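You operate a simulated robot arm through the tools that you are given. There is no shell and no other tool.

You run a simulated robot arm. Do the job below in one go: nothing can be reset, and whatever is moved stays where it is left.

TASK
Shut the drain, fill the tank to the high line and skim the floating nuts into the small basket.
Fine: slide the skimmer back.

The check looks at the end state, three seconds after you hand in, the way a careful person would. Anything else that was tipped, shoved, dropped, spilled or broken makes it a failure.

THE ROBOT
A 7-joint arm with a fingered hand, fixed in place. Base frame: the origin is at the foot of the arm, x ahead of it, y to its left, z up; the work surface is at about z = 660. Readings come in mm, degrees, newtons and seconds.
With the tool pointing down near the work surface it reaches from about 100 to 640 mm from the base axis. Its first joint turns from -69.0 to 172.0 degrees. Payload 3.4 kg.
Tool frame: the origin (TCP) lies between the finger pads and is the grasp point; the fingertips stand 25 mm ahead of it; z points along the fingers, y is the line along which they close. The gripper opens to 88 mm. The gripper's body begins 29 mm behind the TCP. The gripper is a hand of 4 fingers: y runs from the thumb to the fingers, the wrist lies at [-13, -97, -162] in the tool frame, and closing takes about 1.5 s.
Orientation is told as [roll, pitch, yaw] about the base's x, y, z axes, in that order, counted from this pose: with the fingers straight down and the wrist toward the robot, the tool's x, y and z point along [0, 1, 0], [1, 0, 0] and [0, 0, -1] of the base frame.

THE INTERFACE
- The arm moves only by the tool step_arm. Its argument "commands" is a list of rows, each an object of numbers (a shift or turn left out is 0, a gripper value left out holds the last): "dx", "dy", "dz": the shift along the tool's x, y, z in units of 30 mm (1.0 is 30 mm); "rx", "ry", "rz": the turn, a rotation vector about the tool's x, y, z in units of 6 degrees (1.0 is 6 degrees). In form: [{"dx": .., "dy": .., "dz": .., "rx": .., "ry": .., "rz": ..}, ...]. A call has 1 to 20 rows; each row shifts and turns the commanded pose from where the row before left it, along the tool's axes as they then stand. "claw" is the closure in counts, from 0 (fully open) to 255 (shut), set as the call begins (left out, the last holds). A call with a number of a shift or a turn outside -1 to 1 is refused whole. Each row takes 0.2 s and may step no farther than 50 mm and 8.6 degrees from the row before; otherwise, or with a gripper value out of range, the whole call is refused. A pose out of reach is approached as far as the arm can. The call stops where the force on the tool passes 60 N (or 10 N more than at its start, if that is more) or the arm is blocked; 0.2 s more then pass. The fingers move at their own pace (about 108 mm/s each) and stop on an object; they squeeze with about 21 N. The grip force told is the motor's: it shows also when the fingers shut on nothing. Time passes only in rows, and 0.2 s behind the last, so rows that do not move let the fingers close. It gives the time, the measured TCP pose, the force on the tool (base axes), the opening and the grip force at its end, in the units of the frame above (readings bear some noise), with the torque about the TCP (base axes, N m) and any sound that the robot's microphone picked up, and new pictures: "show" is both (left out), scene, wrist or none.
- Cameras (640 x 400 px; columns grow to the right, rows downward): "scene" is fixed at [218.2, -499.6, 1609.5]; the picture's right is [0.92, -0.39, 0.00], its down [-0.31, -0.73, -0.61] and it looks along [0.23, 0.56, -0.80] (base axes); focal length 242 px, centre (320, 200). "wrist" rides on the gripper at [64, -83, -98] in the tool frame; the picture's right is [-0.62, 0.37, -0.69], its down [-0.71, -0.63, 0.30] and it looks along [-0.32, 0.68, 0.65] (tool axes); focal length 265 px, centre (320, 200). There is no depth. A picture from a camera that has moved, and an enlarged one, comes with that camera's place and axes in the base frame and with its lens.
- move_column(by): slides the trunk up (or, below 0, down) by that many mm; the arm rides with it, the base frame stays. It gives what a move gives, with no picture.
- set_fingers(index, middle, ring, thumb_bend, thumb_turn): sets how far each is bent, from 0 (flat) to 1 (curled in); at 0.3 the hand is open as for a grip, at 0.7 the pads meet at the TCP. One left out holds its place. A second passes; each finger stops where it meets its share of the squeeze, and holds until it gets a number again. A gripper value or a shape takes the hand back. It gives what a move gives, with no picture; readings hold the bend of each and the force on the fingers (four entries, about 0 where the hand has none), thumb and palm. thumb_turn goes from beside the hand (0) to across from the fingers (1), as for a grip.
- set_grasp(shape): the hand has 4 fingers and takes this shape, open, in about a second: jaw (thumb against the fingers, like two jaws); tri (thumb and two fingers); tip (a fingertip pinch); poke (one finger out to press); point (the index stretched); flat (the hand flat); cup (the hand cupped); fist (a fist). The gripper value then closes the fingers along that shape, each until it touches; the sizes above hold for jaw. It gives what a move gives, with no picture.
- zoom(camera, box): a new picture of the part [left, top, right, bottom] of that camera's present view, enlarged. No time passes.
- close_job(): hands the job in; it is judged then, once.

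Nothing tells you positions but the pictures and the camera data. Unless the task says otherwise, let go and move clear before handing in.

The tools are called after "Request:" as a command line: name --argument value ..., lists and objects as JSON in quotes. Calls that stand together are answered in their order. step_arm: Moves the arm, as the interface text tells. Its arguments: {"type":"object","properties":{"commands":{"type":"array","items":{"type":"object","properties":{"dx":{"type":"number"},"dy":{"type":"number"},"dz":{"type":"number"},"rx":{"type":"number"},"ry":{"type":"number"},"rz":{"type":"number"}}}},"claw":{"type":"number"},"show":{"type":"string","enum":["both","scene","wrist","none"]}},"required":["commands"]} The other tools are called the same way: move_column (by) slides the trunk up or down; set_grasp (shape) gives the hand a shape; set_fingers (index, middle, ring, thumb_bend, thumb_turn) moves the fingers one by one; zoom (camera, box) takes an enlarged picture of a part of a camera's view; close_job () hands the job in.

At the start:

```text
time: 0.0
eef_pos: [311.6, -65.2, 1336.7]
ee_rot: [0.1, -0.1, 0.0]
contact_force: [0.5, -0.1, 0.2]
wrist_torque: [0.01, 0.01, 0.0]
gripper_width: 87.8
grasp_force: 0.0
shape: jaw
bend: [0.3, 0.3, 0.3, 0.3, 0.98]
finger forces: [0.0, 0.0, 0.0, 0.0, 0.0, 0.0]
trunk travel left (down, up): [-775.0, 65.0]
```

scene: 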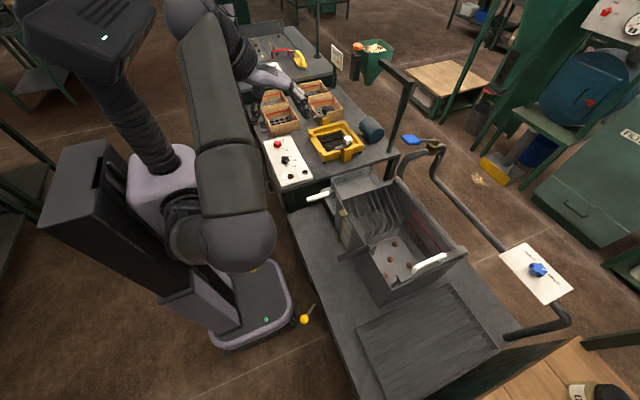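
wrist: 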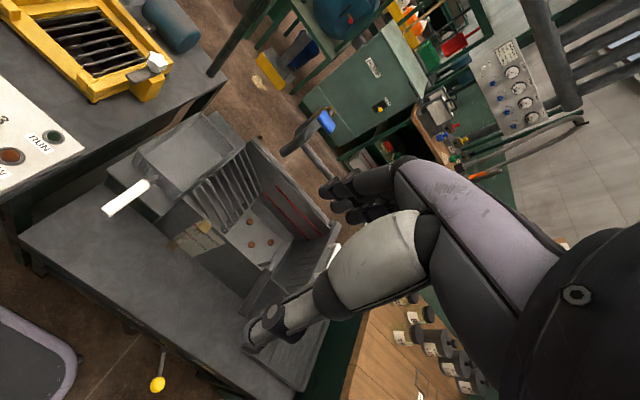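

I see a grey tank on the bench with nuts in it, white handles, a blue tap handle above the tank, another blue knob on a white panel to the right, and a yellow-knobbed lever low near the base. I'll enlarge the views before moving anything.

Request:
zoom --camera "scene" --box '[300, 160, 480, 310]'

Request:
zoom --camera "scene" --box '[240, 60, 400, 200]'

Request:
zoom --camera "scene" --box '[460, 220, 600, 350]'

Request:
zoom --camera "scene" --box '[260, 270, 380, 370]'

Request:
zoom --camera "scene" --box '[370, 110, 480, 200]'

Request:
zoom --camera "wrist" --box '[90, 90, 360, 300]'

```text
2.67 times, centred on (390, 235) of scene
camera zoom: at [218.2, -499.6, 1609.5], right [0.92, -0.39, 0.0], down [-0.31, -0.73, -0.61], along [0.23, 0.56, -0.8], focal length 646 px, centre (133, 107)
```

zoom: 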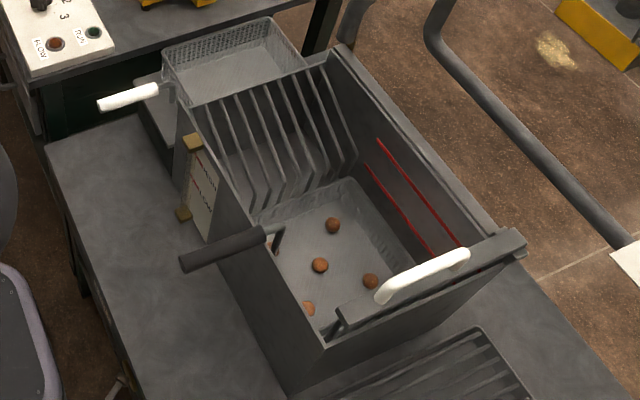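

```text
2.86 times, centred on (320, 130) of scene
camera zoom: at [218.2, -499.6, 1609.5], right [0.92, -0.39, 0.0], down [-0.31, -0.73, -0.61], along [0.23, 0.56, -0.8], focal length 693 px, centre (320, 400)
```

zoom: 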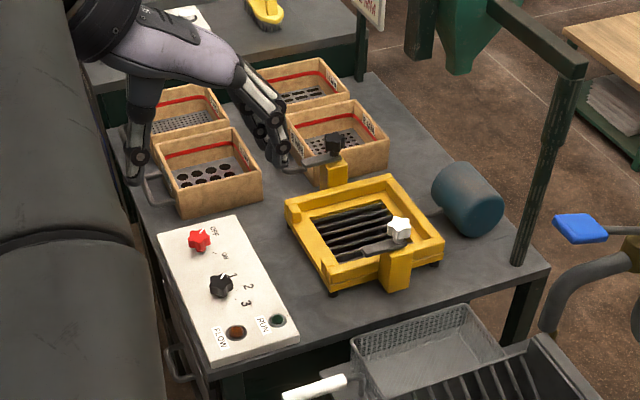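

```text
3.08 times, centred on (530, 285) of scene
camera zoom: at [218.2, -499.6, 1609.5], right [0.92, -0.39, 0.0], down [-0.31, -0.73, -0.61], along [0.23, 0.56, -0.8], focal length 746 px, centre (-326, -62)
```

zoom: 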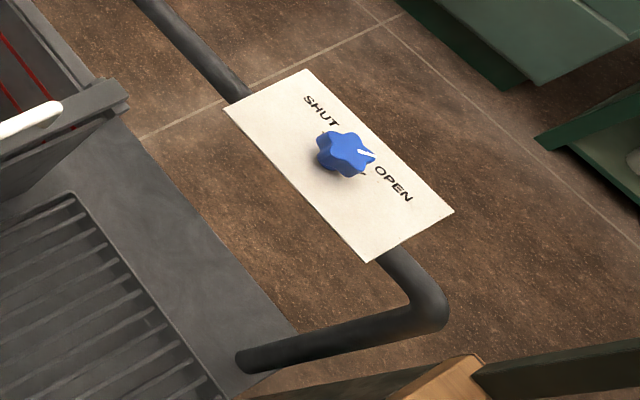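

```text
4.00 times, centred on (320, 320) of scene
camera zoom: at [218.2, -499.6, 1609.5], right [0.92, -0.39, 0.0], down [-0.31, -0.73, -0.61], along [0.23, 0.56, -0.8], focal length 970 px, centre (320, -280)
```

zoom: 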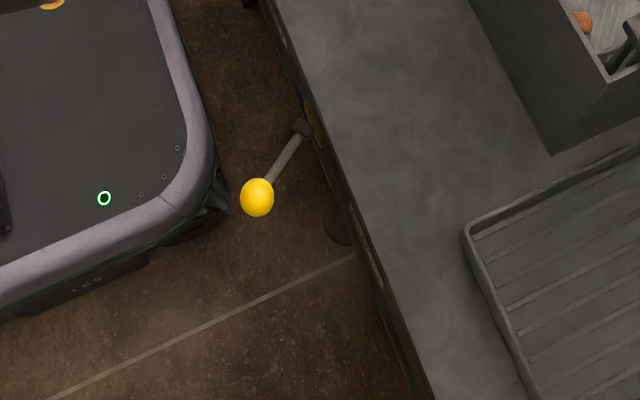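

```text
4.44 times, centred on (425, 155) of scene
camera zoom: at [218.2, -499.6, 1609.5], right [0.92, -0.39, 0.0], down [-0.31, -0.73, -0.61], along [0.23, 0.56, -0.8], focal length 1077 px, centre (-147, 400)
```

zoom: 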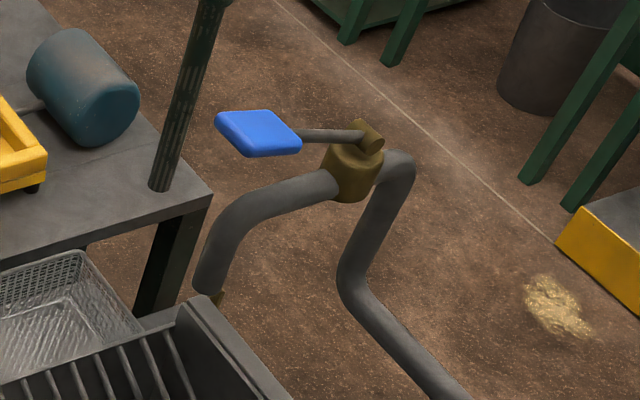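

```text
1.90 times, centred on (225, 195) of wrist
camera zoom: at [228.6, -1.4, 1435.0], right [0.37, -0.62, 0.69], down [-0.63, -0.71, -0.3], along [0.68, -0.32, -0.65], focal length 506 px, centre (501, 210)
```

zoom: 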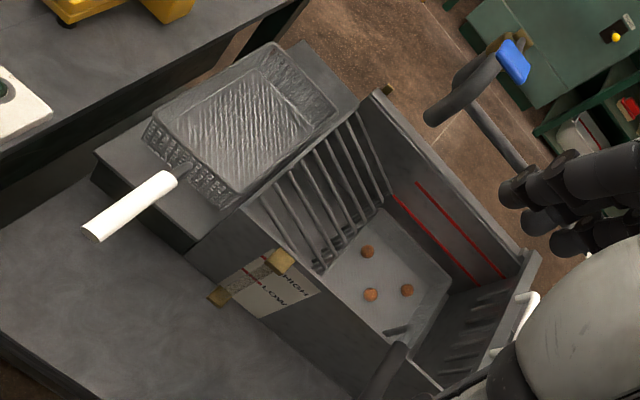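

The tank spans roughly x 500–780, y -375–-15, with its rim near z 873. The yellow-knobbed lever is at the bench front, around [236, -290, 585], and the blue paddle is around [691, -69, 1142]. I'll zoom in further on the controls before moving.

Request:
zoom --camera "wrist" --box '[270, 90, 350, 140]'

Request:
zoom --camera "scene" --box '[515, 245, 579, 285]'

Request:
zoom --camera "wrist" --box '[100, 320, 228, 400]'

Request:
zoom --camera "scene" --box '[256, 130, 320, 190]'

Request:
zoom --camera "scene" --box '[320, 190, 400, 240]'

Request:
zoom --camera "scene" --box '[390, 230, 480, 290]'

Request:
zoom --camera "wrist" --box '[160, 180, 320, 280]'

```text
8.00 times, centred on (310, 115) of wrist
camera zoom: at [228.6, -1.4, 1435.0], right [0.37, -0.62, 0.69], down [-0.63, -0.71, -0.3], along [0.68, -0.32, -0.65], focal length 2123 px, centre (400, 880)
```

zoom: 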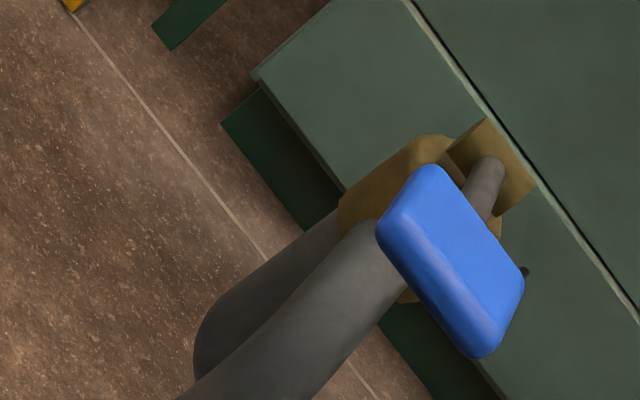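

```text
10.00 times, centred on (547, 265) of scene
camera zoom: at [218.2, -499.6, 1609.5], right [0.92, -0.39, 0.0], down [-0.31, -0.73, -0.61], along [0.23, 0.56, -0.8], focal length 2424 px, centre (-1950, -450)
```

zoom: 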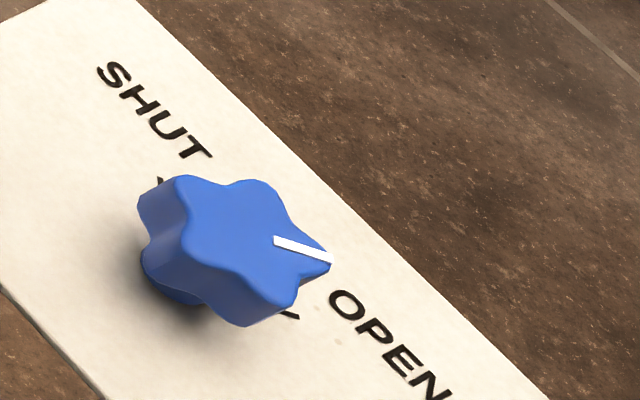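

```text
5.00 times, centred on (164, 360) of wrist
camera zoom: at [228.6, -1.4, 1435.0], right [0.37, -0.62, 0.69], down [-0.63, -0.71, -0.3], along [0.68, -0.32, -0.65], focal length 1327 px, centre (1100, -600)
```

zoom: 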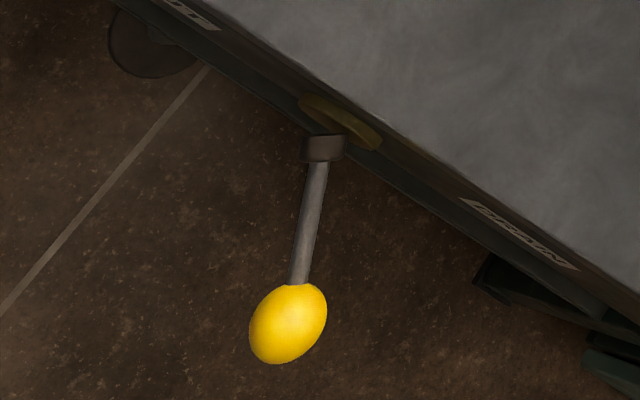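

```text
6.67 times, centred on (288, 160) of scene
camera zoom: at [218.2, -499.6, 1609.5], right [0.92, -0.39, 0.0], down [-0.31, -0.73, -0.61], along [0.23, 0.56, -0.8], focal length 1616 px, centre (533, 467)
```

zoom: 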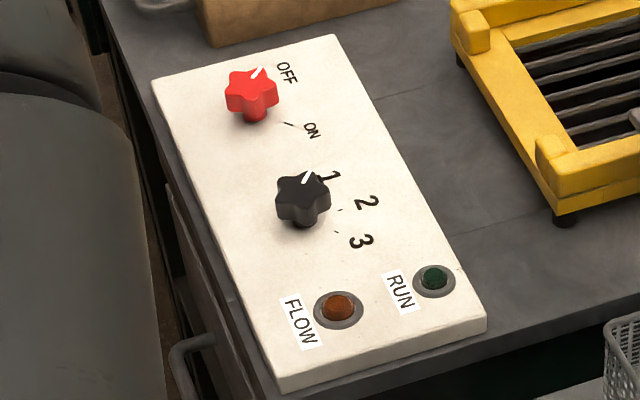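

```text
8.00 times, centred on (360, 215) of scene
camera zoom: at [218.2, -499.6, 1609.5], right [0.92, -0.39, 0.0], down [-0.31, -0.73, -0.61], along [0.23, 0.56, -0.8], focal length 1939 px, centre (0, 80)
```

zoom: 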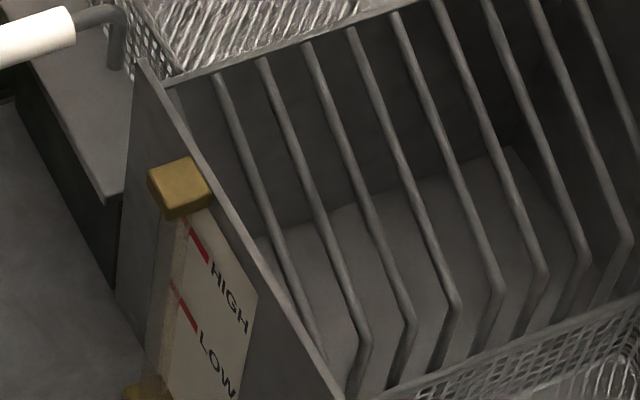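

```text
6.67 times, centred on (435, 260) of scene
camera zoom: at [218.2, -499.6, 1609.5], right [0.92, -0.39, 0.0], down [-0.31, -0.73, -0.61], along [0.23, 0.56, -0.8], focal length 1616 px, centre (-447, -200)
```

zoom: 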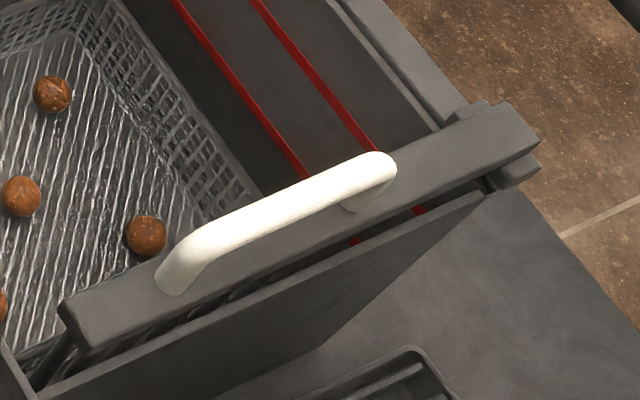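

```text
4.00 times, centred on (240, 230) of wrist
camera zoom: at [228.6, -1.4, 1435.0], right [0.37, -0.62, 0.69], down [-0.63, -0.71, -0.3], along [0.68, -0.32, -0.65], focal length 1062 px, centre (640, 80)
```

zoom: 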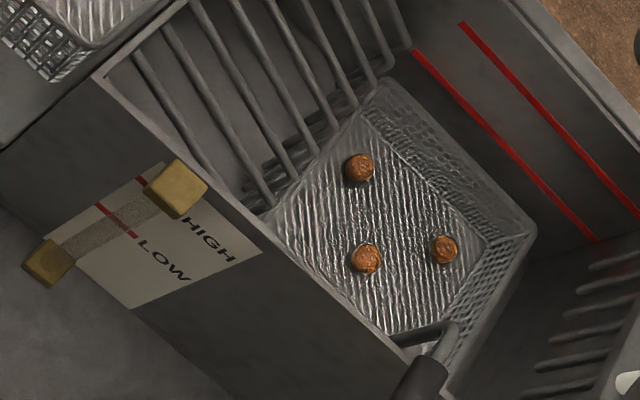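

The bench front is labelled "DRAIN" on the lever's -y side, where the ball leans now, and "SHUT" on the +y side, so the drain is open. The panel's blue knob already points to OPEN, so filling should depend on the blue paddle. I'll lower the trunk partway and look again, with the drain lever as the first job.

Request:
move_column --by -300

Request:
step_arm --commands '[{"dx": 0}]' --show "both"

```text
time: 3.0
eef_pos: [311.4, -65.5, 1037.7]
ee_rot: [0.0, 0.1, -0.1]
contact_force: [1.4, -0.7, 0.3]
wrist_torque: [0.0, -0.02, 0.01]
gripper_width: 87.5
grasp_force: 0.0
shape: jaw
bend: [0.3, 0.3, 0.3, 0.3, 0.98]
finger forces: [0.0, 0.0, 0.0, 0.0, 0.0, 0.0]
trunk travel left (down, up): [-475.0, 365.0]
```

```text
time: 3.4
eef_pos: [312.0, -64.8, 1037.8]
ee_rot: [-0.1, 0.0, -0.1]
contact_force: [-1.2, -0.1, 0.7]
wrist_torque: [0.01, -0.01, 0.0]
gripper_width: 87.5
grasp_force: 0.1
shape: jaw
bend: [0.3, 0.3, 0.3, 0.3, 0.98]
finger forces: [0.0, 0.0, 0.0, 0.0, 0.0, 0.0]
trunk travel left (down, up): [-475.0, 365.0]
camera wrist: at [228.6, -1.4, 1135.0], right [0.37, -0.62, 0.69], down [-0.63, -0.71, -0.3], along [0.68, -0.32, -0.65], focal length 265 px, centre (320, 200)
```

scene: 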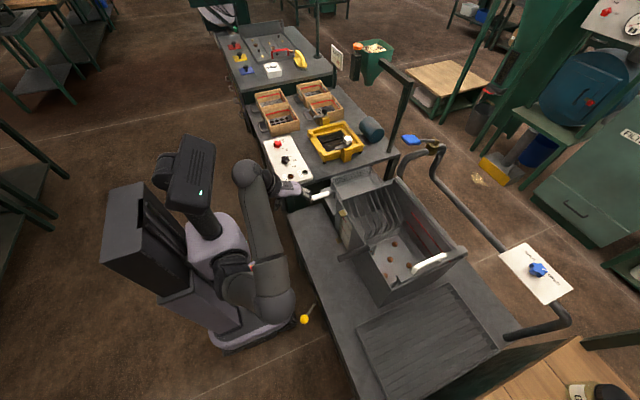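
wrist: 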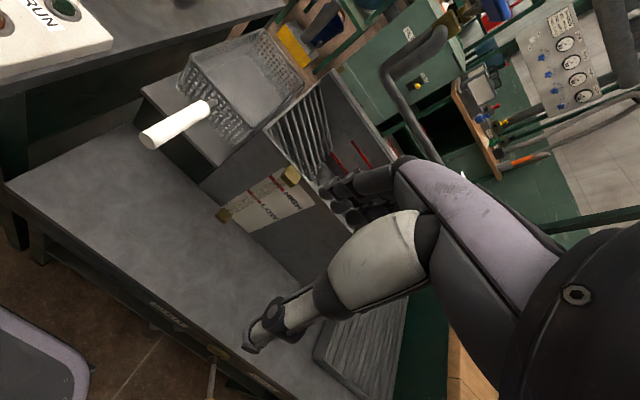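

The trunk came down cleanly. The elbow hangs near the drain ball in plan view, so I'll move the hand over the drain lever at this safe height and see how the arm folds.

Request:
step_arm --commands '[{"dx": -0.93, "dy": -0.25}, {"dx": -0.93, "dy": -0.25}, {"dx": -0.93, "dy": -0.25}, {"dx": -0.93, "dy": -0.25}, {"dx": -0.93, "dy": -0.25}, {"dx": -0.93, "dy": -0.25}]' --show "both"

```text
time: 4.8
eef_pos: [267.8, -231.3, 1036.7]
ee_rot: [0.1, -0.1, 0.1]
contact_force: [-0.1, -0.3, -0.4]
wrist_torque: [-0.01, 0.02, 0.05]
gripper_width: 87.4
grasp_force: 0.1
shape: jaw
bend: [0.3, 0.3, 0.3, 0.3, 0.98]
finger forces: [0.0, 0.1, 0.0, 0.0, 0.0, 0.0]
trunk travel left (down, up): [-475.0, 365.0]
camera wrist: at [183.6, -168.5, 1134.4], right [0.37, -0.62, 0.69], down [-0.63, -0.71, -0.31], along [0.69, -0.32, -0.65], focal length 265 px, centre (320, 200)
```

scene: 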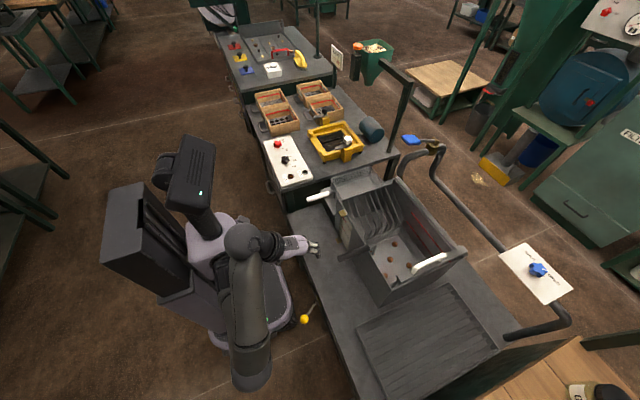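
wrist: 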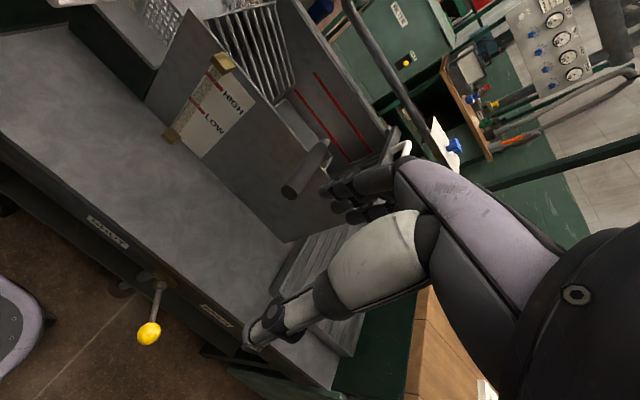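

The lever and its labels show clearly now, so I'll zoom on them and confirm their geometry from this second viewpoint.

Request:
zoom --camera "wrist" --box '[70, 200, 260, 360]'

Request:
zoom --camera "wrist" --box '[240, 60, 470, 220]'

```text
2.50 times, centred on (165, 280) of wrist
camera zoom: at [183.6, -168.5, 1134.4], right [0.37, -0.62, 0.69], down [-0.63, -0.71, -0.31], along [0.69, -0.32, -0.65], focal length 664 px, centre (708, 0)
```

zoom: 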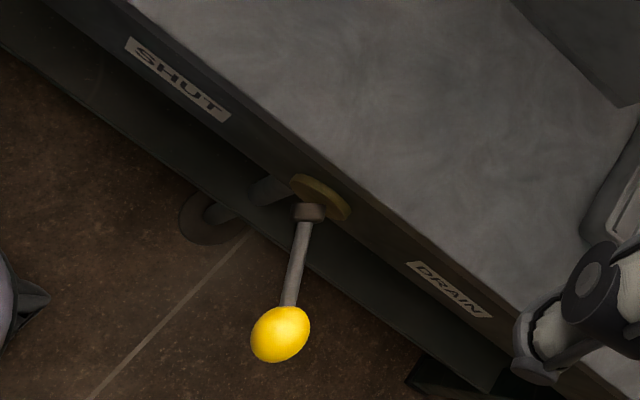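

```text
2.50 times, centred on (355, 140) of wrist
camera zoom: at [183.6, -168.5, 1134.4], right [0.37, -0.62, 0.69], down [-0.63, -0.71, -0.31], along [0.69, -0.32, -0.65], focal length 664 px, centre (232, 350)
```

zoom: 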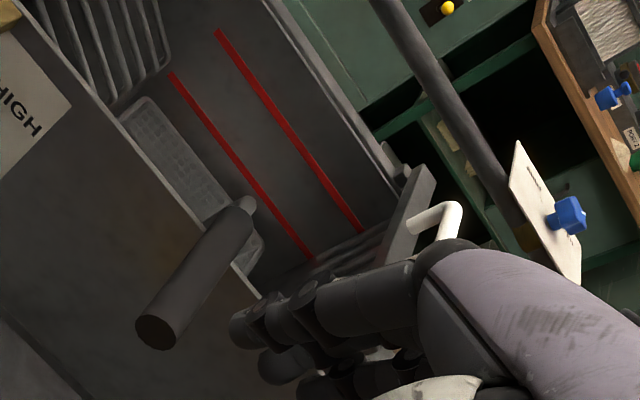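

The ball centre is at about [240, -290, 585] and its pivot at about [308, -250, 585]. I'll close the hand, move it to the -y side of the ball, then lower it.

Request:
step_arm --commands '[{"dx": -0.9, "dy": -0.226}, {"dx": -0.9, "dy": -0.226}, {"dx": -0.9, "dy": -0.226}, {"dx": -0.9, "dy": -0.226}, {"dx": -0.9, "dy": -0.226}, {"dx": 0}]' --claw 255 --show "both"

```text
time: 6.2
eef_pos: [307.8, -332.7, 1014.6]
ee_rot: [0.1, -0.1, 0.1]
contact_force: [-0.2, -1.1, 0.3]
wrist_torque: [-0.02, -0.01, -0.02]
gripper_width: 0.0
grasp_force: 21.7
shape: jaw
bend: [0.7, 0.7, 0.7, 0.39, 1.0]
finger forces: [0.0, 0.0, 0.1, 0.1, 0.0, 0.0]
out of reach, approached as far as the arm can: row 1, 2, 3, 4, 5
trunk travel left (down, up): [-475.0, 365.0]
camera wrist: at [223.7, -270.3, 1111.8], right [0.37, -0.62, 0.69], down [-0.63, -0.71, -0.31], along [0.68, -0.32, -0.65], focal length 265 px, centre (320, 200)
```

scene: 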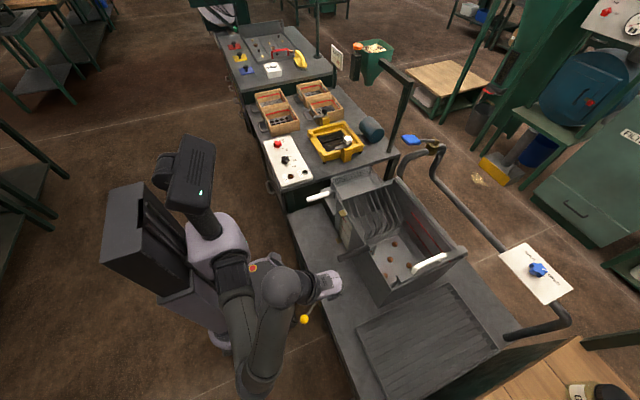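
wrist: 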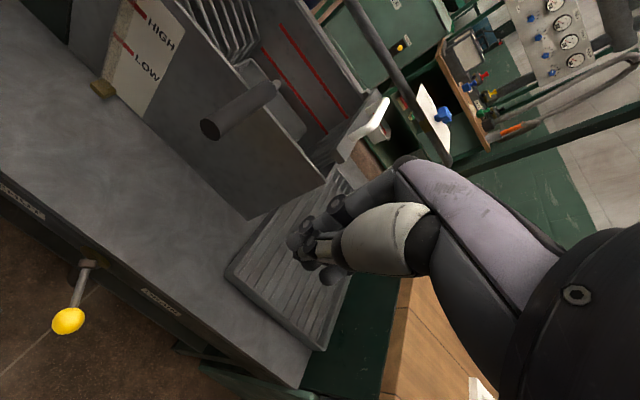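

That spot is out of reach with the default yaw because of the first-joint limit. Yawing the hand by -90° brings the wrist back toward the robot and lets the fingers straddle the ball along y. I'll back off and turn it.

Request:
step_arm --commands '[{"dx": 0.8}, {"dx": 0.8}, {"dx": 0.8}]' --claw 0 --show "none"

```text
time: 7.0
eef_pos: [306.1, -262.2, 1013.9]
ee_rot: [0.0, 0.0, 0.0]
contact_force: [0.3, -0.1, -0.4]
wrist_torque: [0.01, 0.02, 0.03]
gripper_width: 87.7
grasp_force: 0.1
shape: jaw
bend: [0.3, 0.3, 0.3, 0.3, 0.98]
finger forces: [0.1, 0.0, 0.1, 0.1, 0.1, 0.1]
trunk travel left (down, up): [-475.0, 365.0]
```

Request:
step_arm --commands '[{"rz": 1}, {"rz": 1}, {"rz": 1}, {"rz": 1}, {"rz": 1}]' --show "none"

```text
time: 8.2
eef_pos: [331.5, -252.9, 1007.3]
ee_rot: [0.0, 0.0, -30.1]
contact_force: [0.5, -0.3, 0.2]
wrist_torque: [0.03, -0.04, -0.02]
gripper_width: 87.7
grasp_force: 0.0
shape: jaw
bend: [0.3, 0.3, 0.3, 0.3, 0.98]
finger forces: [0.0, 0.1, 0.1, 0.0, 0.0, 0.1]
out of reach, approached as far as the arm can: row 3, 4, 5
trunk travel left (down, up): [-475.0, 365.0]
```

Request:
step_arm --commands '[{"dz": 0.9}, {"dz": 0.9}, {"dx": -0.29, "dy": -0.5, "dz": 0.5}, {"dx": -0.29, "dy": -0.5, "dz": 0.5}, {"dx": -0.29, "dy": -0.5, "dz": 0.5}, {"dx": -0.29, "dy": -0.5, "dz": 0.5}]' --show "scene"

```text
time: 9.6
eef_pos: [284.1, -235.5, 887.2]
ee_rot: [0.1, 0.0, -30.0]
contact_force: [-0.2, 0.9, -0.8]
wrist_torque: [0.04, 0.0, -0.01]
gripper_width: 87.8
grasp_force: 0.0
shape: jaw
bend: [0.3, 0.3, 0.3, 0.3, 0.98]
finger forces: [0.1, 0.1, 0.0, 0.0, 0.0, 0.0]
out of reach, approached as far as the arm can: row 4, 5, 6
trunk travel left (down, up): [-475.0, 365.0]
```

scene: 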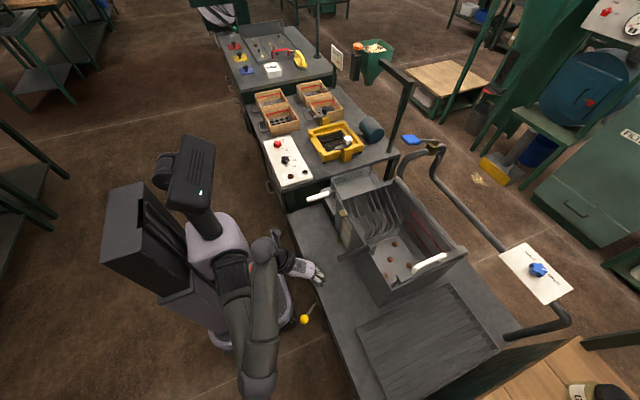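

The arm is folding up tight, and lowering the hand frees it. I'll keep lowering with the arm itself and watch how far in it can go.

Request:
step_arm --commands '[{"dz": 0.8}, {"dz": 0.8}, {"dz": 0.8}, {"dz": 0.6, "dy": -0.3}, {"dy": 0.5, "dx": -0.5}, {"dy": 0.5, "dx": -0.5}]' --show "both"

```text
time: 11.0
eef_pos: [331.3, -288.6, 850.2]
ee_rot: [0.0, 0.0, -29.9]
contact_force: [0.0, 0.3, -0.7]
wrist_torque: [0.0, 0.02, 0.0]
gripper_width: 87.6
grasp_force: 0.1
shape: jaw
bend: [0.3, 0.3, 0.3, 0.3, 0.98]
finger forces: [0.0, 0.0, 0.0, 0.0, 0.0, 0.0]
out of reach, approached as far as the arm can: row 1, 2, 3, 4
trunk travel left (down, up): [-475.0, 365.0]
camera wrist: at [290.6, -191.7, 948.0], right [0.01, -0.72, 0.69], down [-0.9, -0.3, -0.3], along [0.43, -0.62, -0.65], focal length 265 px, centre (320, 200)
```

scene: 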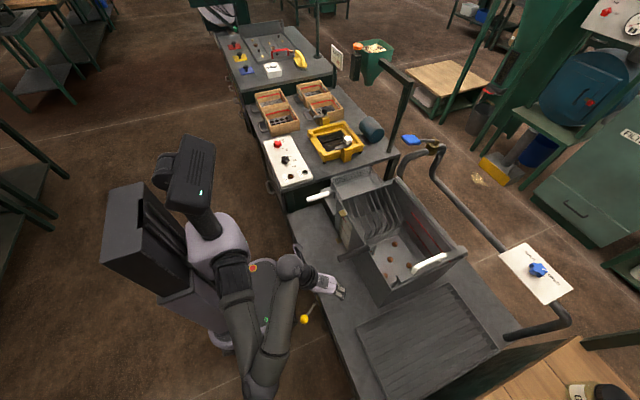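
wrist: 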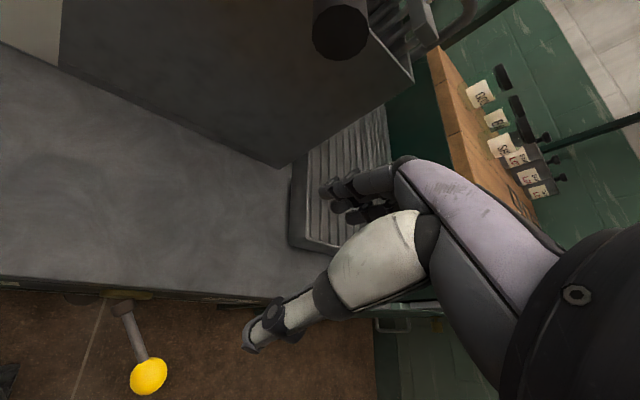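

The elbow sits out to the right, the side where the first joint is nearly at its limit, and that limits both yaw and reach. I'll rise, extend over the bench well above the tank rim, and try to swing the elbow to the other side by turning the hand there.

Request:
step_arm --commands '[{"dz": -0.96}, {"dz": -0.96}, {"dz": -0.96}, {"dz": -0.96}, {"dz": -0.96}, {"dz": -0.96}, {"dz": -0.96}, {"dz": -0.96}]' --show "none"

Request:
step_arm --commands '[{"dx": 0.6, "dy": 0.6}, {"dx": 0.6, "dy": 0.6}, {"dx": 0.6, "dy": 0.6}, {"dx": 0.6, "dy": 0.6}, {"dx": 0.6, "dy": 0.6}, {"dx": 0.6, "dy": 0.6}]' --show "scene"

```text
time: 12.8
eef_pos: [356.9, -280.6, 1075.8]
ee_rot: [0.0, 0.0, -30.0]
contact_force: [-0.4, -0.5, 0.1]
wrist_torque: [0.01, 0.03, 0.01]
gripper_width: 87.9
grasp_force: 0.0
shape: jaw
bend: [0.3, 0.3, 0.3, 0.3, 0.98]
finger forces: [0.0, 0.1, 0.0, 0.0, 0.0, 0.1]
out of reach, approached as far as the arm can: row 5, 6, 7, 8
trunk travel left (down, up): [-475.0, 365.0]
```

```text
time: 14.2
eef_pos: [505.1, -242.7, 1074.2]
ee_rot: [0.0, 0.0, -30.1]
contact_force: [0.5, -0.4, 0.5]
wrist_torque: [-0.02, -0.01, 0.01]
gripper_width: 87.6
grasp_force: 0.0
shape: jaw
bend: [0.3, 0.3, 0.3, 0.3, 0.98]
finger forces: [0.1, 0.0, 0.0, 0.0, 0.0, 0.0]
trunk travel left (down, up): [-475.0, 365.0]
```

scene: 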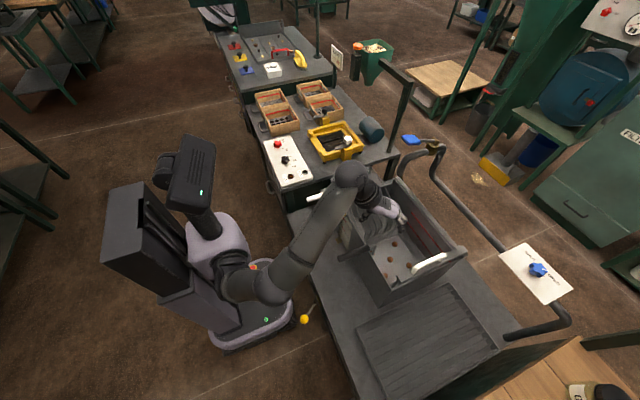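

Request:
step_arm --commands '[{"rz": 1}, {"rz": 1}, {"rz": 1}, {"rz": 1}, {"rz": 1}]' --show "scene"

```text
time: 15.4
eef_pos: [504.8, -243.3, 1074.3]
ee_rot: [0.0, 0.0, -60.0]
contact_force: [-0.3, 0.0, 0.2]
wrist_torque: [0.0, 0.0, -0.02]
gripper_width: 87.9
grasp_force: 0.1
shape: jaw
bend: [0.3, 0.3, 0.3, 0.3, 0.98]
finger forces: [0.0, 0.0, 0.0, 0.0, 0.0, 0.0]
trunk travel left (down, up): [-475.0, 365.0]
```

scene: 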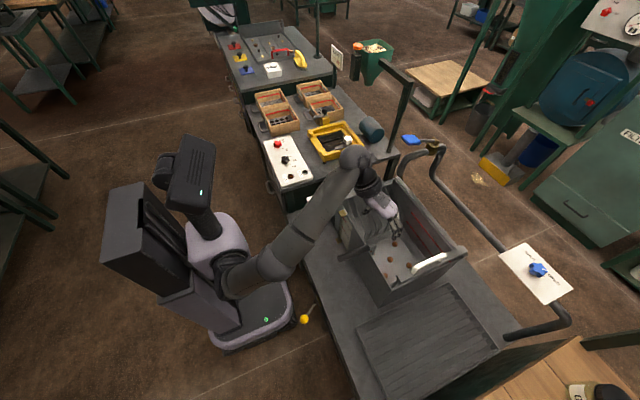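

Request:
step_arm --commands '[{"rz": 1}, {"rz": 1}, {"rz": 1}, {"rz": 1}, {"rz": 1}]' --show "scene"

```text
time: 16.6
eef_pos: [505.0, -242.0, 1074.4]
ee_rot: [0.2, -0.1, -90.0]
contact_force: [0.8, -0.3, 0.2]
wrist_torque: [0.0, 0.0, 0.01]
gripper_width: 87.7
grasp_force: 0.1
shape: jaw
bend: [0.3, 0.3, 0.3, 0.3, 0.98]
finger forces: [0.0, 0.1, 0.0, 0.1, 0.1, 0.0]
trunk travel left (down, up): [-475.0, 365.0]
```

scene: 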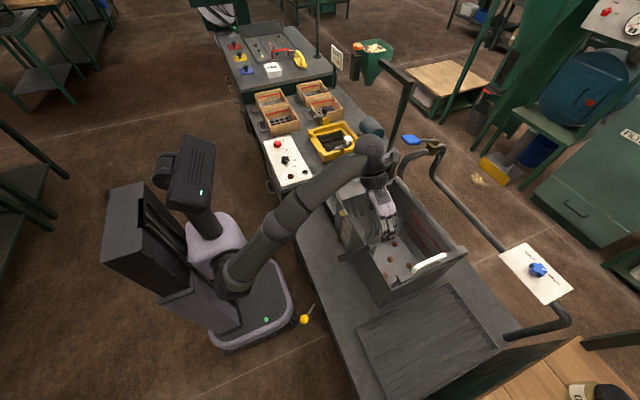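

Yaw -90° is reached and the elbow has swung over nearly straight. I'll draw the hand back toward the drain lever and check that the elbow folds to the left.

Request:
step_arm --commands '[{"dx": -0.85, "dy": 0.2}, {"dx": -0.85, "dy": 0.2}, {"dx": -0.85, "dy": 0.2}, {"dx": -0.85, "dy": 0.2}, {"dx": -0.85, "dy": 0.2}, {"dx": -0.85, "dy": 0.2}, {"dx": -0.85, "dy": 0.2}, {"dx": -0.85, "dy": 0.2}]' --show "scene"

```text
time: 18.4
eef_pos: [416.1, -265.5, 1073.4]
ee_rot: [0.1, 0.0, -90.0]
contact_force: [-0.1, -0.1, -0.1]
wrist_torque: [0.0, 0.0, 0.01]
gripper_width: 87.7
grasp_force: 0.0
shape: jaw
bend: [0.3, 0.3, 0.3, 0.3, 0.98]
finger forces: [0.1, 0.0, 0.0, 0.0, 0.0, 0.1]
out of reach, approached as far as the arm can: row 4, 5, 6, 7, 8
trunk travel left (down, up): [-475.0, 365.0]
```

scene: 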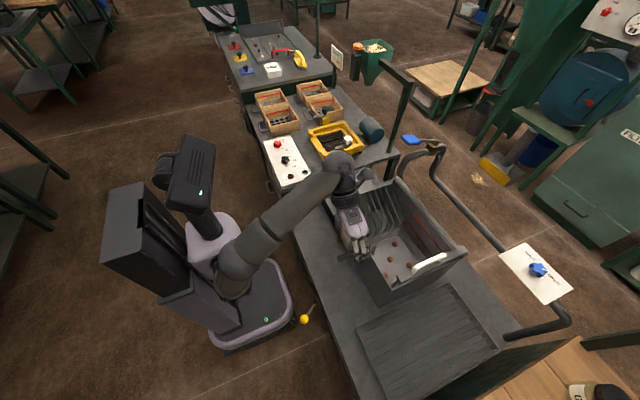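

Request:
move_column --by 300

Request:
step_arm --commands '[{"dz": 0.9, "dx": -0.3}, {"dz": 0.9, "dx": -0.3}, {"dz": 0.9, "dx": -0.3}, {"dz": 0.9, "dx": -0.3}, {"dz": 0.9, "dx": -0.3}, {"dz": 0.9, "dx": -0.3}, {"dz": 0.9, "dx": -0.3}, {"dz": 0.9, "dx": -0.3}]' --show "scene"

```text
time: 21.4
eef_pos: [415.1, -264.7, 1373.4]
ee_rot: [0.0, 0.0, -90.0]
contact_force: [-0.1, 0.3, 0.1]
wrist_torque: [0.01, -0.02, -0.02]
gripper_width: 87.8
grasp_force: 0.0
shape: jaw
bend: [0.3, 0.3, 0.3, 0.3, 0.98]
finger forces: [0.0, 0.0, 0.0, 0.1, 0.0, 0.0]
trunk travel left (down, up): [-775.0, 65.0]
```

```text
time: 23.2
eef_pos: [354.6, -265.5, 1155.3]
ee_rot: [0.0, 0.1, -90.0]
contact_force: [-0.1, -0.2, -0.1]
wrist_torque: [0.02, 0.01, 0.04]
gripper_width: 87.6
grasp_force: 0.1
shape: jaw
bend: [0.3, 0.3, 0.3, 0.3, 0.98]
finger forces: [0.0, 0.1, 0.0, 0.1, 0.0, 0.0]
out of reach, approached as far as the arm can: row 1, 2
trunk travel left (down, up): [-775.0, 65.0]
```

scene: 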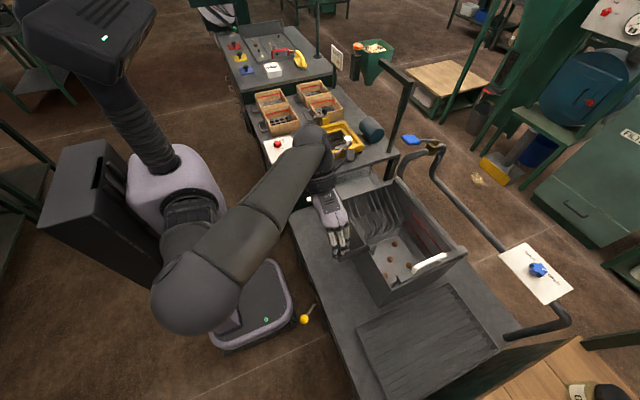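

With the shoulder high the arm accepts this pose and moves inward, so I'll continue down and in toward a point above the drain ball.

Request:
step_arm --commands '[{"dz": 0.8, "dx": -0.35, "dy": 0.07}, {"dz": 0.8, "dx": -0.35, "dy": 0.07}, {"dz": 0.8, "dx": -0.35, "dy": 0.07}, {"dz": 0.8, "dx": -0.35, "dy": 0.07}, {"dz": 0.8, "dx": -0.35, "dy": 0.07}, {"dz": 0.8, "dx": -0.35, "dy": 0.07}]' --show "scene"

```text
time: 24.6
eef_pos: [311.8, -279.5, 1014.5]
ee_rot: [-0.2, 0.1, -90.1]
contact_force: [0.3, 0.6, 0.4]
wrist_torque: [0.0, -0.01, 0.03]
gripper_width: 87.6
grasp_force: 0.2
shape: jaw
bend: [0.3, 0.3, 0.3, 0.3, 0.98]
finger forces: [0.0, 0.0, 0.0, 0.0, 0.0, 0.0]
out of reach, approached as far as the arm can: row 5, 6
trunk travel left (down, up): [-775.0, 65.0]
```

scene: 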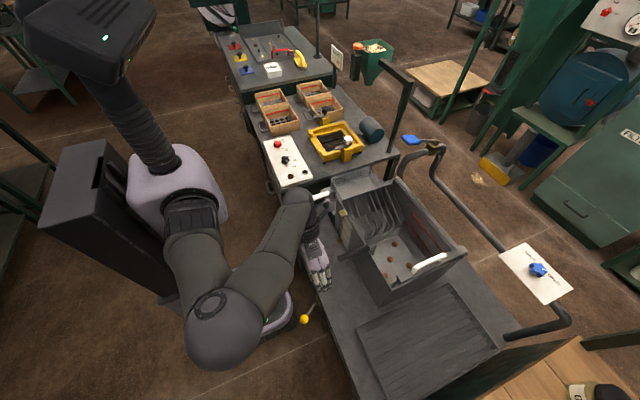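

The only limit now is how tightly the arm can fold. I'll go straight down at slightly larger x, clear of the dark basket handle, then come inward once the hand is low.

Request:
step_arm --commands '[{"dx": 0.5}, {"dz": 0.8}, {"dz": 0.8}, {"dz": 0.8}, {"dz": 0.8}, {"dz": 0.8}, {"dz": 0.8}]' --show "both"

```text
time: 26.2
eef_pos: [327.1, -279.2, 869.5]
ee_rot: [-0.1, 0.0, -90.0]
contact_force: [0.0, 0.7, -0.2]
wrist_torque: [0.0, 0.0, 0.02]
gripper_width: 87.4
grasp_force: 0.1
shape: jaw
bend: [0.3, 0.3, 0.3, 0.3, 0.98]
finger forces: [0.0, 0.0, 0.0, 0.0, 0.1, 0.1]
trunk travel left (down, up): [-775.0, 65.0]
camera wrist: at [392.0, -196.7, 967.5], right [-0.62, -0.37, 0.69], down [-0.71, 0.63, -0.3], along [-0.33, -0.68, -0.65], focal length 265 px, centre (320, 200)
```

scene: 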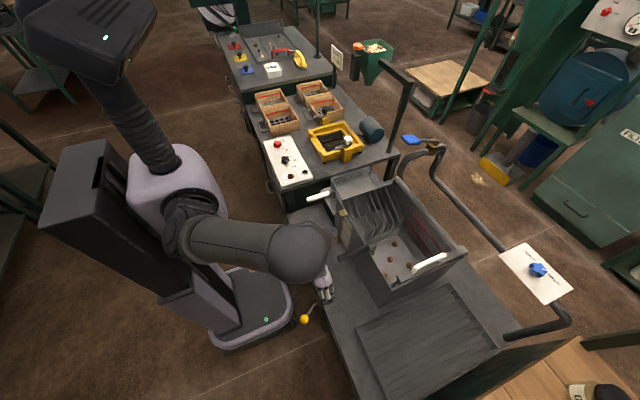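
wrist: 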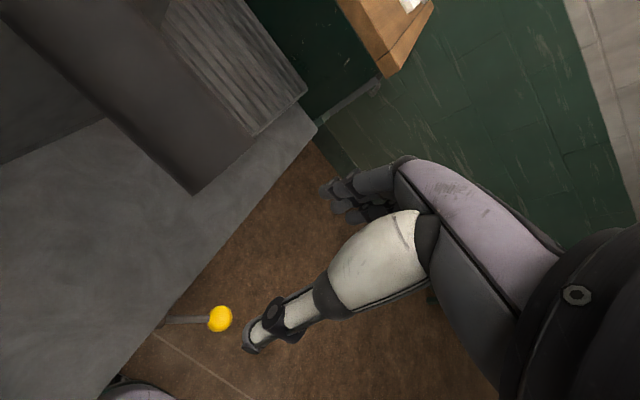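

The elbow is now up and over the hand, which is a good posture. The dark handle's end is near [386, -237, 909], close below the wrist camera, so I'll move away from it in -x and -y before going lower.

Request:
step_arm --commands '[{"dx": -0.6, "dy": 0.55}, {"dx": -0.6, "dy": 0.55}, {"dx": -0.6, "dy": 0.55}, {"dx": -0.6, "dy": 0.55}]' --show "scene"

```text
time: 27.2
eef_pos: [258.0, -346.3, 869.2]
ee_rot: [-0.1, 0.1, -90.0]
contact_force: [0.1, -0.1, 0.0]
wrist_torque: [0.0, 0.01, -0.02]
gripper_width: 87.8
grasp_force: 0.1
shape: jaw
bend: [0.3, 0.3, 0.3, 0.3, 0.98]
finger forces: [0.0, 0.0, 0.0, 0.0, 0.1, 0.0]
out of reach, approached as far as the arm can: row 4
trunk travel left (down, up): [-775.0, 65.0]
```

scene: 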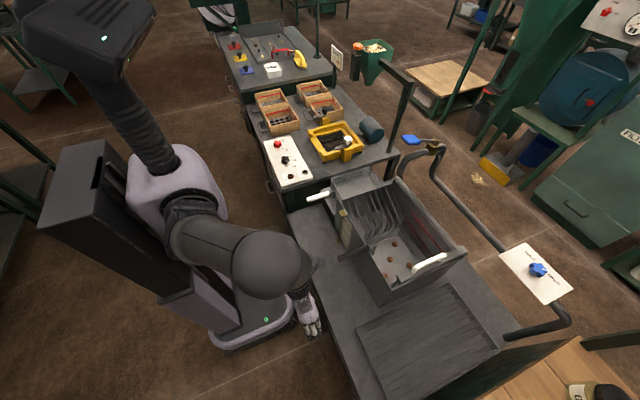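

Request:
step_arm --commands '[{"dz": 0.9}, {"dz": 0.9}, {"dz": 0.9}, {"dz": 0.9}, {"dz": 0.9}, {"dz": 0.9}]' --show "both"

```text
time: 28.6
eef_pos: [259.1, -347.8, 707.1]
ee_rot: [0.0, 0.0, -90.0]
contact_force: [0.3, -0.1, 0.1]
wrist_torque: [0.02, 0.0, 0.02]
gripper_width: 87.9
grasp_force: 0.0
shape: jaw
bend: [0.3, 0.3, 0.3, 0.3, 0.98]
finger forces: [0.1, 0.1, 0.1, 0.1, 0.0, 0.1]
trunk travel left (down, up): [-775.0, 65.0]
camera wrist: at [323.2, -264.9, 804.4], right [-0.62, -0.37, 0.69], down [-0.71, 0.63, -0.3], along [-0.33, -0.68, -0.65], focal length 265 px, centre (320, 200)
```

scene: 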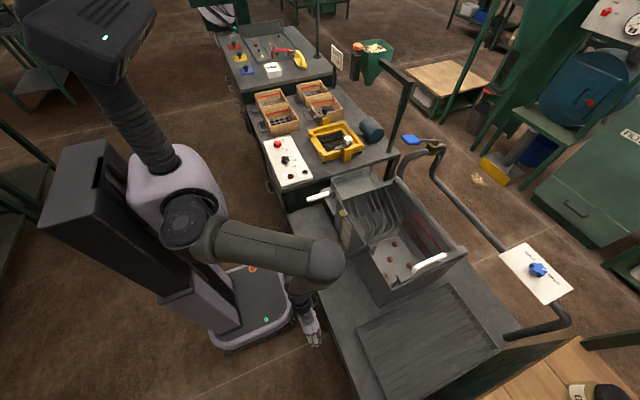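
wrist: 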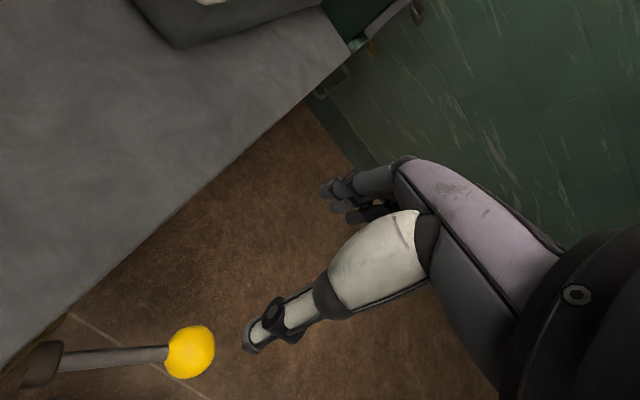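

The ball is confirmed at about [241, -291, 585]. Next I'll centre the open jaw over it, keeping the hand slightly toward -x so the camera stays clear of the bench edge, and then descend around it.

Request:
step_arm --commands '[{"dx": -0.37, "dy": -0.62, "dz": 0.17}, {"dx": -0.37, "dy": -0.62, "dz": 0.17}, {"dx": -0.37, "dy": -0.62, "dz": 0.17}]' --show "both"

```text
time: 29.4
eef_pos: [224.6, -290.1, 691.5]
ee_rot: [0.0, 0.0, -90.1]
contact_force: [-0.5, -0.1, 0.1]
wrist_torque: [0.06, 0.0, 0.01]
gripper_width: 87.5
grasp_force: 0.0
shape: jaw
bend: [0.3, 0.3, 0.3, 0.3, 0.98]
finger forces: [0.0, 0.1, 0.0, 0.0, 0.1, 0.1]
trunk travel left (down, up): [-775.0, 65.0]
camera wrist: at [289.2, -207.7, 789.6], right [-0.62, -0.37, 0.69], down [-0.71, 0.63, -0.3], along [-0.33, -0.68, -0.65], focal length 265 px, centre (320, 200)
```

scene: 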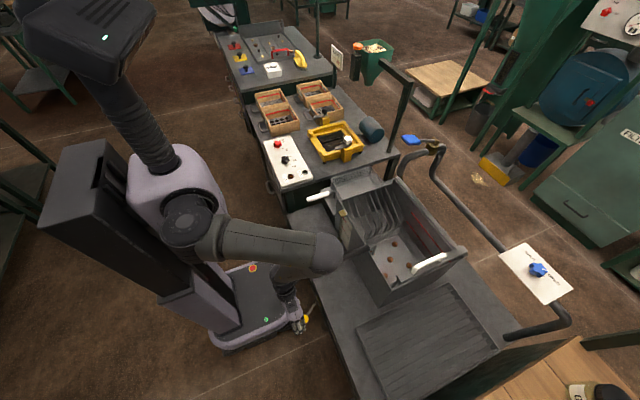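
wrist: 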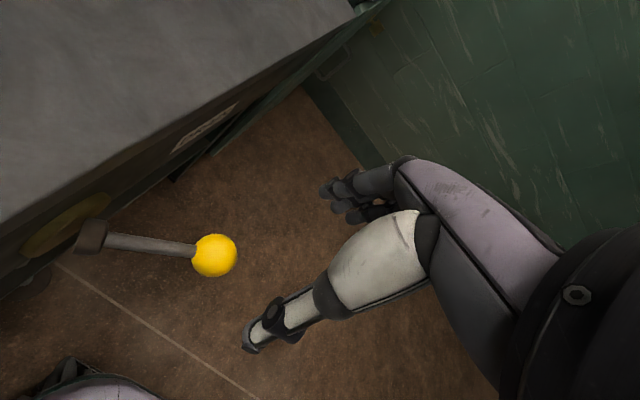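

Request:
step_arm --commands '[{"dz": 0.8}, {"dz": 0.8}, {"dz": 0.8}, {"dz": 0.8}]' --show "both"

```text
time: 30.4
eef_pos: [225.3, -289.8, 594.5]
ee_rot: [0.0, 0.0, -90.0]
contact_force: [0.0, 0.0, 0.2]
wrist_torque: [0.01, -0.01, 0.03]
gripper_width: 87.7
grasp_force: 0.0
shape: jaw
bend: [0.3, 0.3, 0.3, 0.3, 0.98]
finger forces: [0.1, 0.1, 0.0, 0.0, 0.1, 0.1]
trunk travel left (down, up): [-775.0, 65.0]
camera wrist: at [289.3, -207.4, 693.4], right [-0.62, -0.37, 0.69], down [-0.71, 0.63, -0.3], along [-0.33, -0.68, -0.65], focal length 265 px, centre (320, 200)
```

scene: 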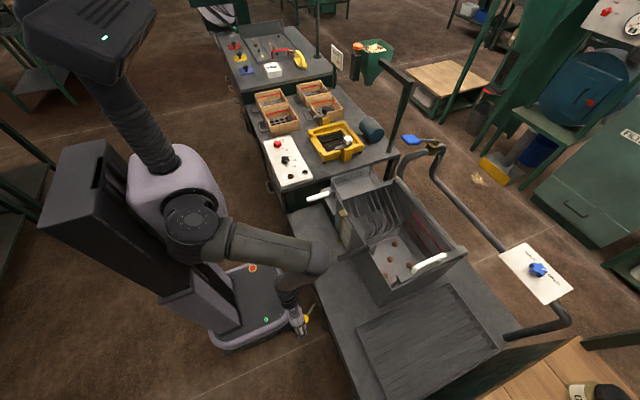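
wrist: 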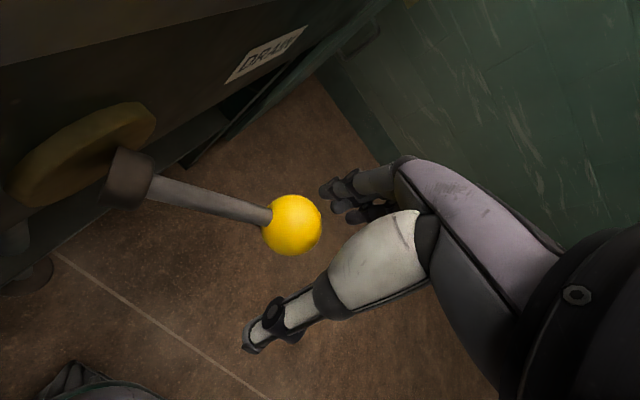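

The ball sits between thumb and fingers with no contact. Next I'll push toward +y (SHUT) so the fingers carry it over.

Request:
step_arm --commands '[{"dy": -0.5}, {"dy": -0.5}, {"dy": -0.5}, {"dy": -0.5}]' --show "wrist"

```text
time: 31.4
eef_pos: [225.8, -229.0, 595.4]
ee_rot: [0.4, 0.2, -89.8]
contact_force: [1.0, 0.3, 0.0]
wrist_torque: [-0.05, 0.03, -0.05]
gripper_width: 88.0
grasp_force: 0.1
shape: jaw
bend: [0.29, 0.3, 0.3, 0.3, 0.98]
finger forces: [0.8, 0.0, 0.0, 0.0, 0.0, 0.1]
trunk travel left (down, up): [-775.0, 65.0]
camera wrist: at [289.3, -147.0, 694.5], right [-0.62, -0.37, 0.69], down [-0.71, 0.63, -0.31], along [-0.32, -0.68, -0.66], focal length 265 px, centre (320, 200)
```

wrist: 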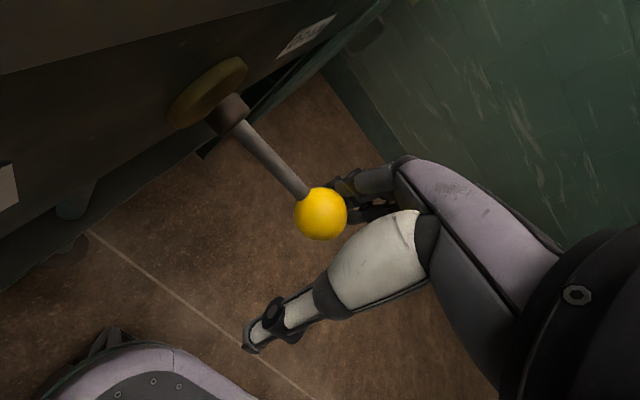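

The lever swings easily and is now about halfway. I'll keep going toward SHUT until it stops.

Request:
step_arm --commands '[{"dy": -0.5, "dx": 0.05}, {"dy": -0.5, "dx": 0.1}, {"dy": -0.4, "dx": 0.1}]' --show "wrist"

```text
time: 32.2
eef_pos: [232.0, -187.5, 596.1]
ee_rot: [0.0, -0.1, -90.1]
contact_force: [0.0, -0.1, 0.6]
wrist_torque: [0.0, 0.03, 0.05]
gripper_width: 87.8
grasp_force: 0.1
shape: jaw
bend: [0.3, 0.3, 0.3, 0.3, 0.98]
finger forces: [0.0, 0.0, 0.1, 0.0, 0.0, 0.1]
trunk travel left (down, up): [-775.0, 65.0]
camera wrist: at [296.5, -105.7, 693.2], right [-0.62, -0.37, 0.69], down [-0.71, 0.63, -0.3], along [-0.32, -0.68, -0.65], focal length 265 px, centre (320, 200)
```

wrist: 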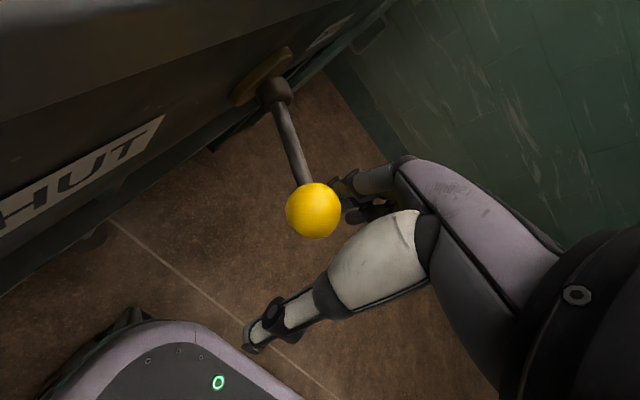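

Request:
step_arm --commands '[{"dy": -0.3, "dx": 0.15}, {"dy": -0.3, "dx": 0.15}, {"dy": -0.3, "dx": 0.15}]' --show "wrist"

```text
time: 33.0
eef_pos: [242.4, -164.4, 594.9]
ee_rot: [0.0, -0.3, -90.2]
contact_force: [-9.6, -25.5, 0.4]
wrist_torque: [-0.19, 0.01, -0.5]
gripper_width: 87.6
grasp_force: 0.0
shape: jaw
bend: [0.18, 0.26, 0.3, 0.3, 0.98]
finger forces: [15.3, 9.5, 0.1, 0.0, 0.1, 0.0]
trunk travel left (down, up): [-775.0, 65.0]
camera wrist: at [308.5, -83.2, 692.8], right [-0.62, -0.36, 0.69], down [-0.71, 0.63, -0.31], along [-0.33, -0.68, -0.65], focal length 265 px, centre (320, 200)
```

wrist: 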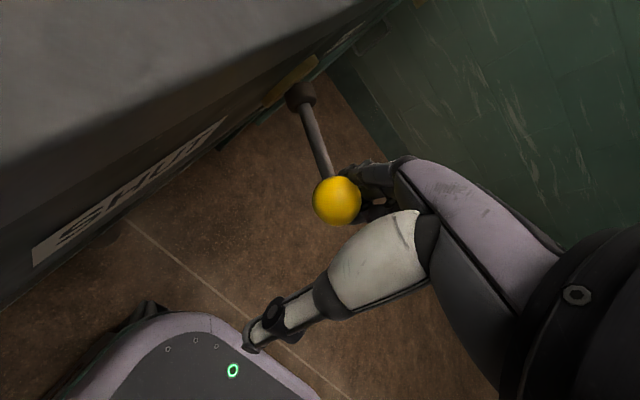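

At about 25 N the lever is on its SHUT stop, with the ball at [243, -208]. I'll back off to centre the jaw around it without touching, then rise straight up.

Request:
step_arm --commands '[{"dy": 0.5, "dx": -0.2}, {"dy": 0.5, "dx": -0.2}, {"dy": 0.43, "dx": -0.1}]' --show "wrist"

```text
time: 33.8
eef_pos: [230.5, -203.1, 594.5]
ee_rot: [0.0, 0.1, -89.9]
contact_force: [0.3, -0.1, 0.1]
wrist_torque: [0.0, 0.01, -0.02]
gripper_width: 87.7
grasp_force: 0.1
shape: jaw
bend: [0.3, 0.3, 0.3, 0.3, 0.98]
finger forces: [0.0, 0.1, 0.1, 0.0, 0.0, 0.1]
trunk travel left (down, up): [-775.0, 65.0]
camera wrist: at [295.0, -121.4, 692.8], right [-0.62, -0.37, 0.69], down [-0.72, 0.63, -0.3], along [-0.32, -0.68, -0.66], focal length 265 px, centre (320, 200)
```

wrist: 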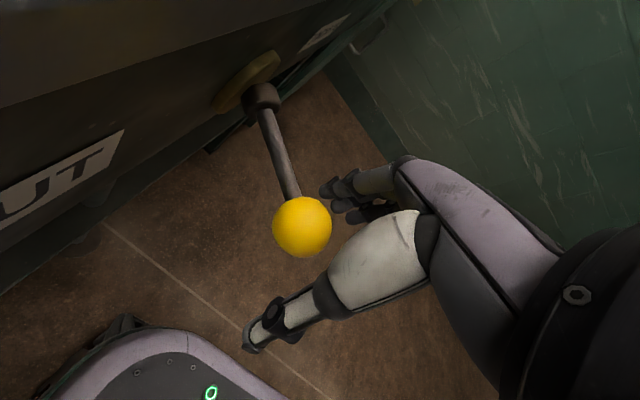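

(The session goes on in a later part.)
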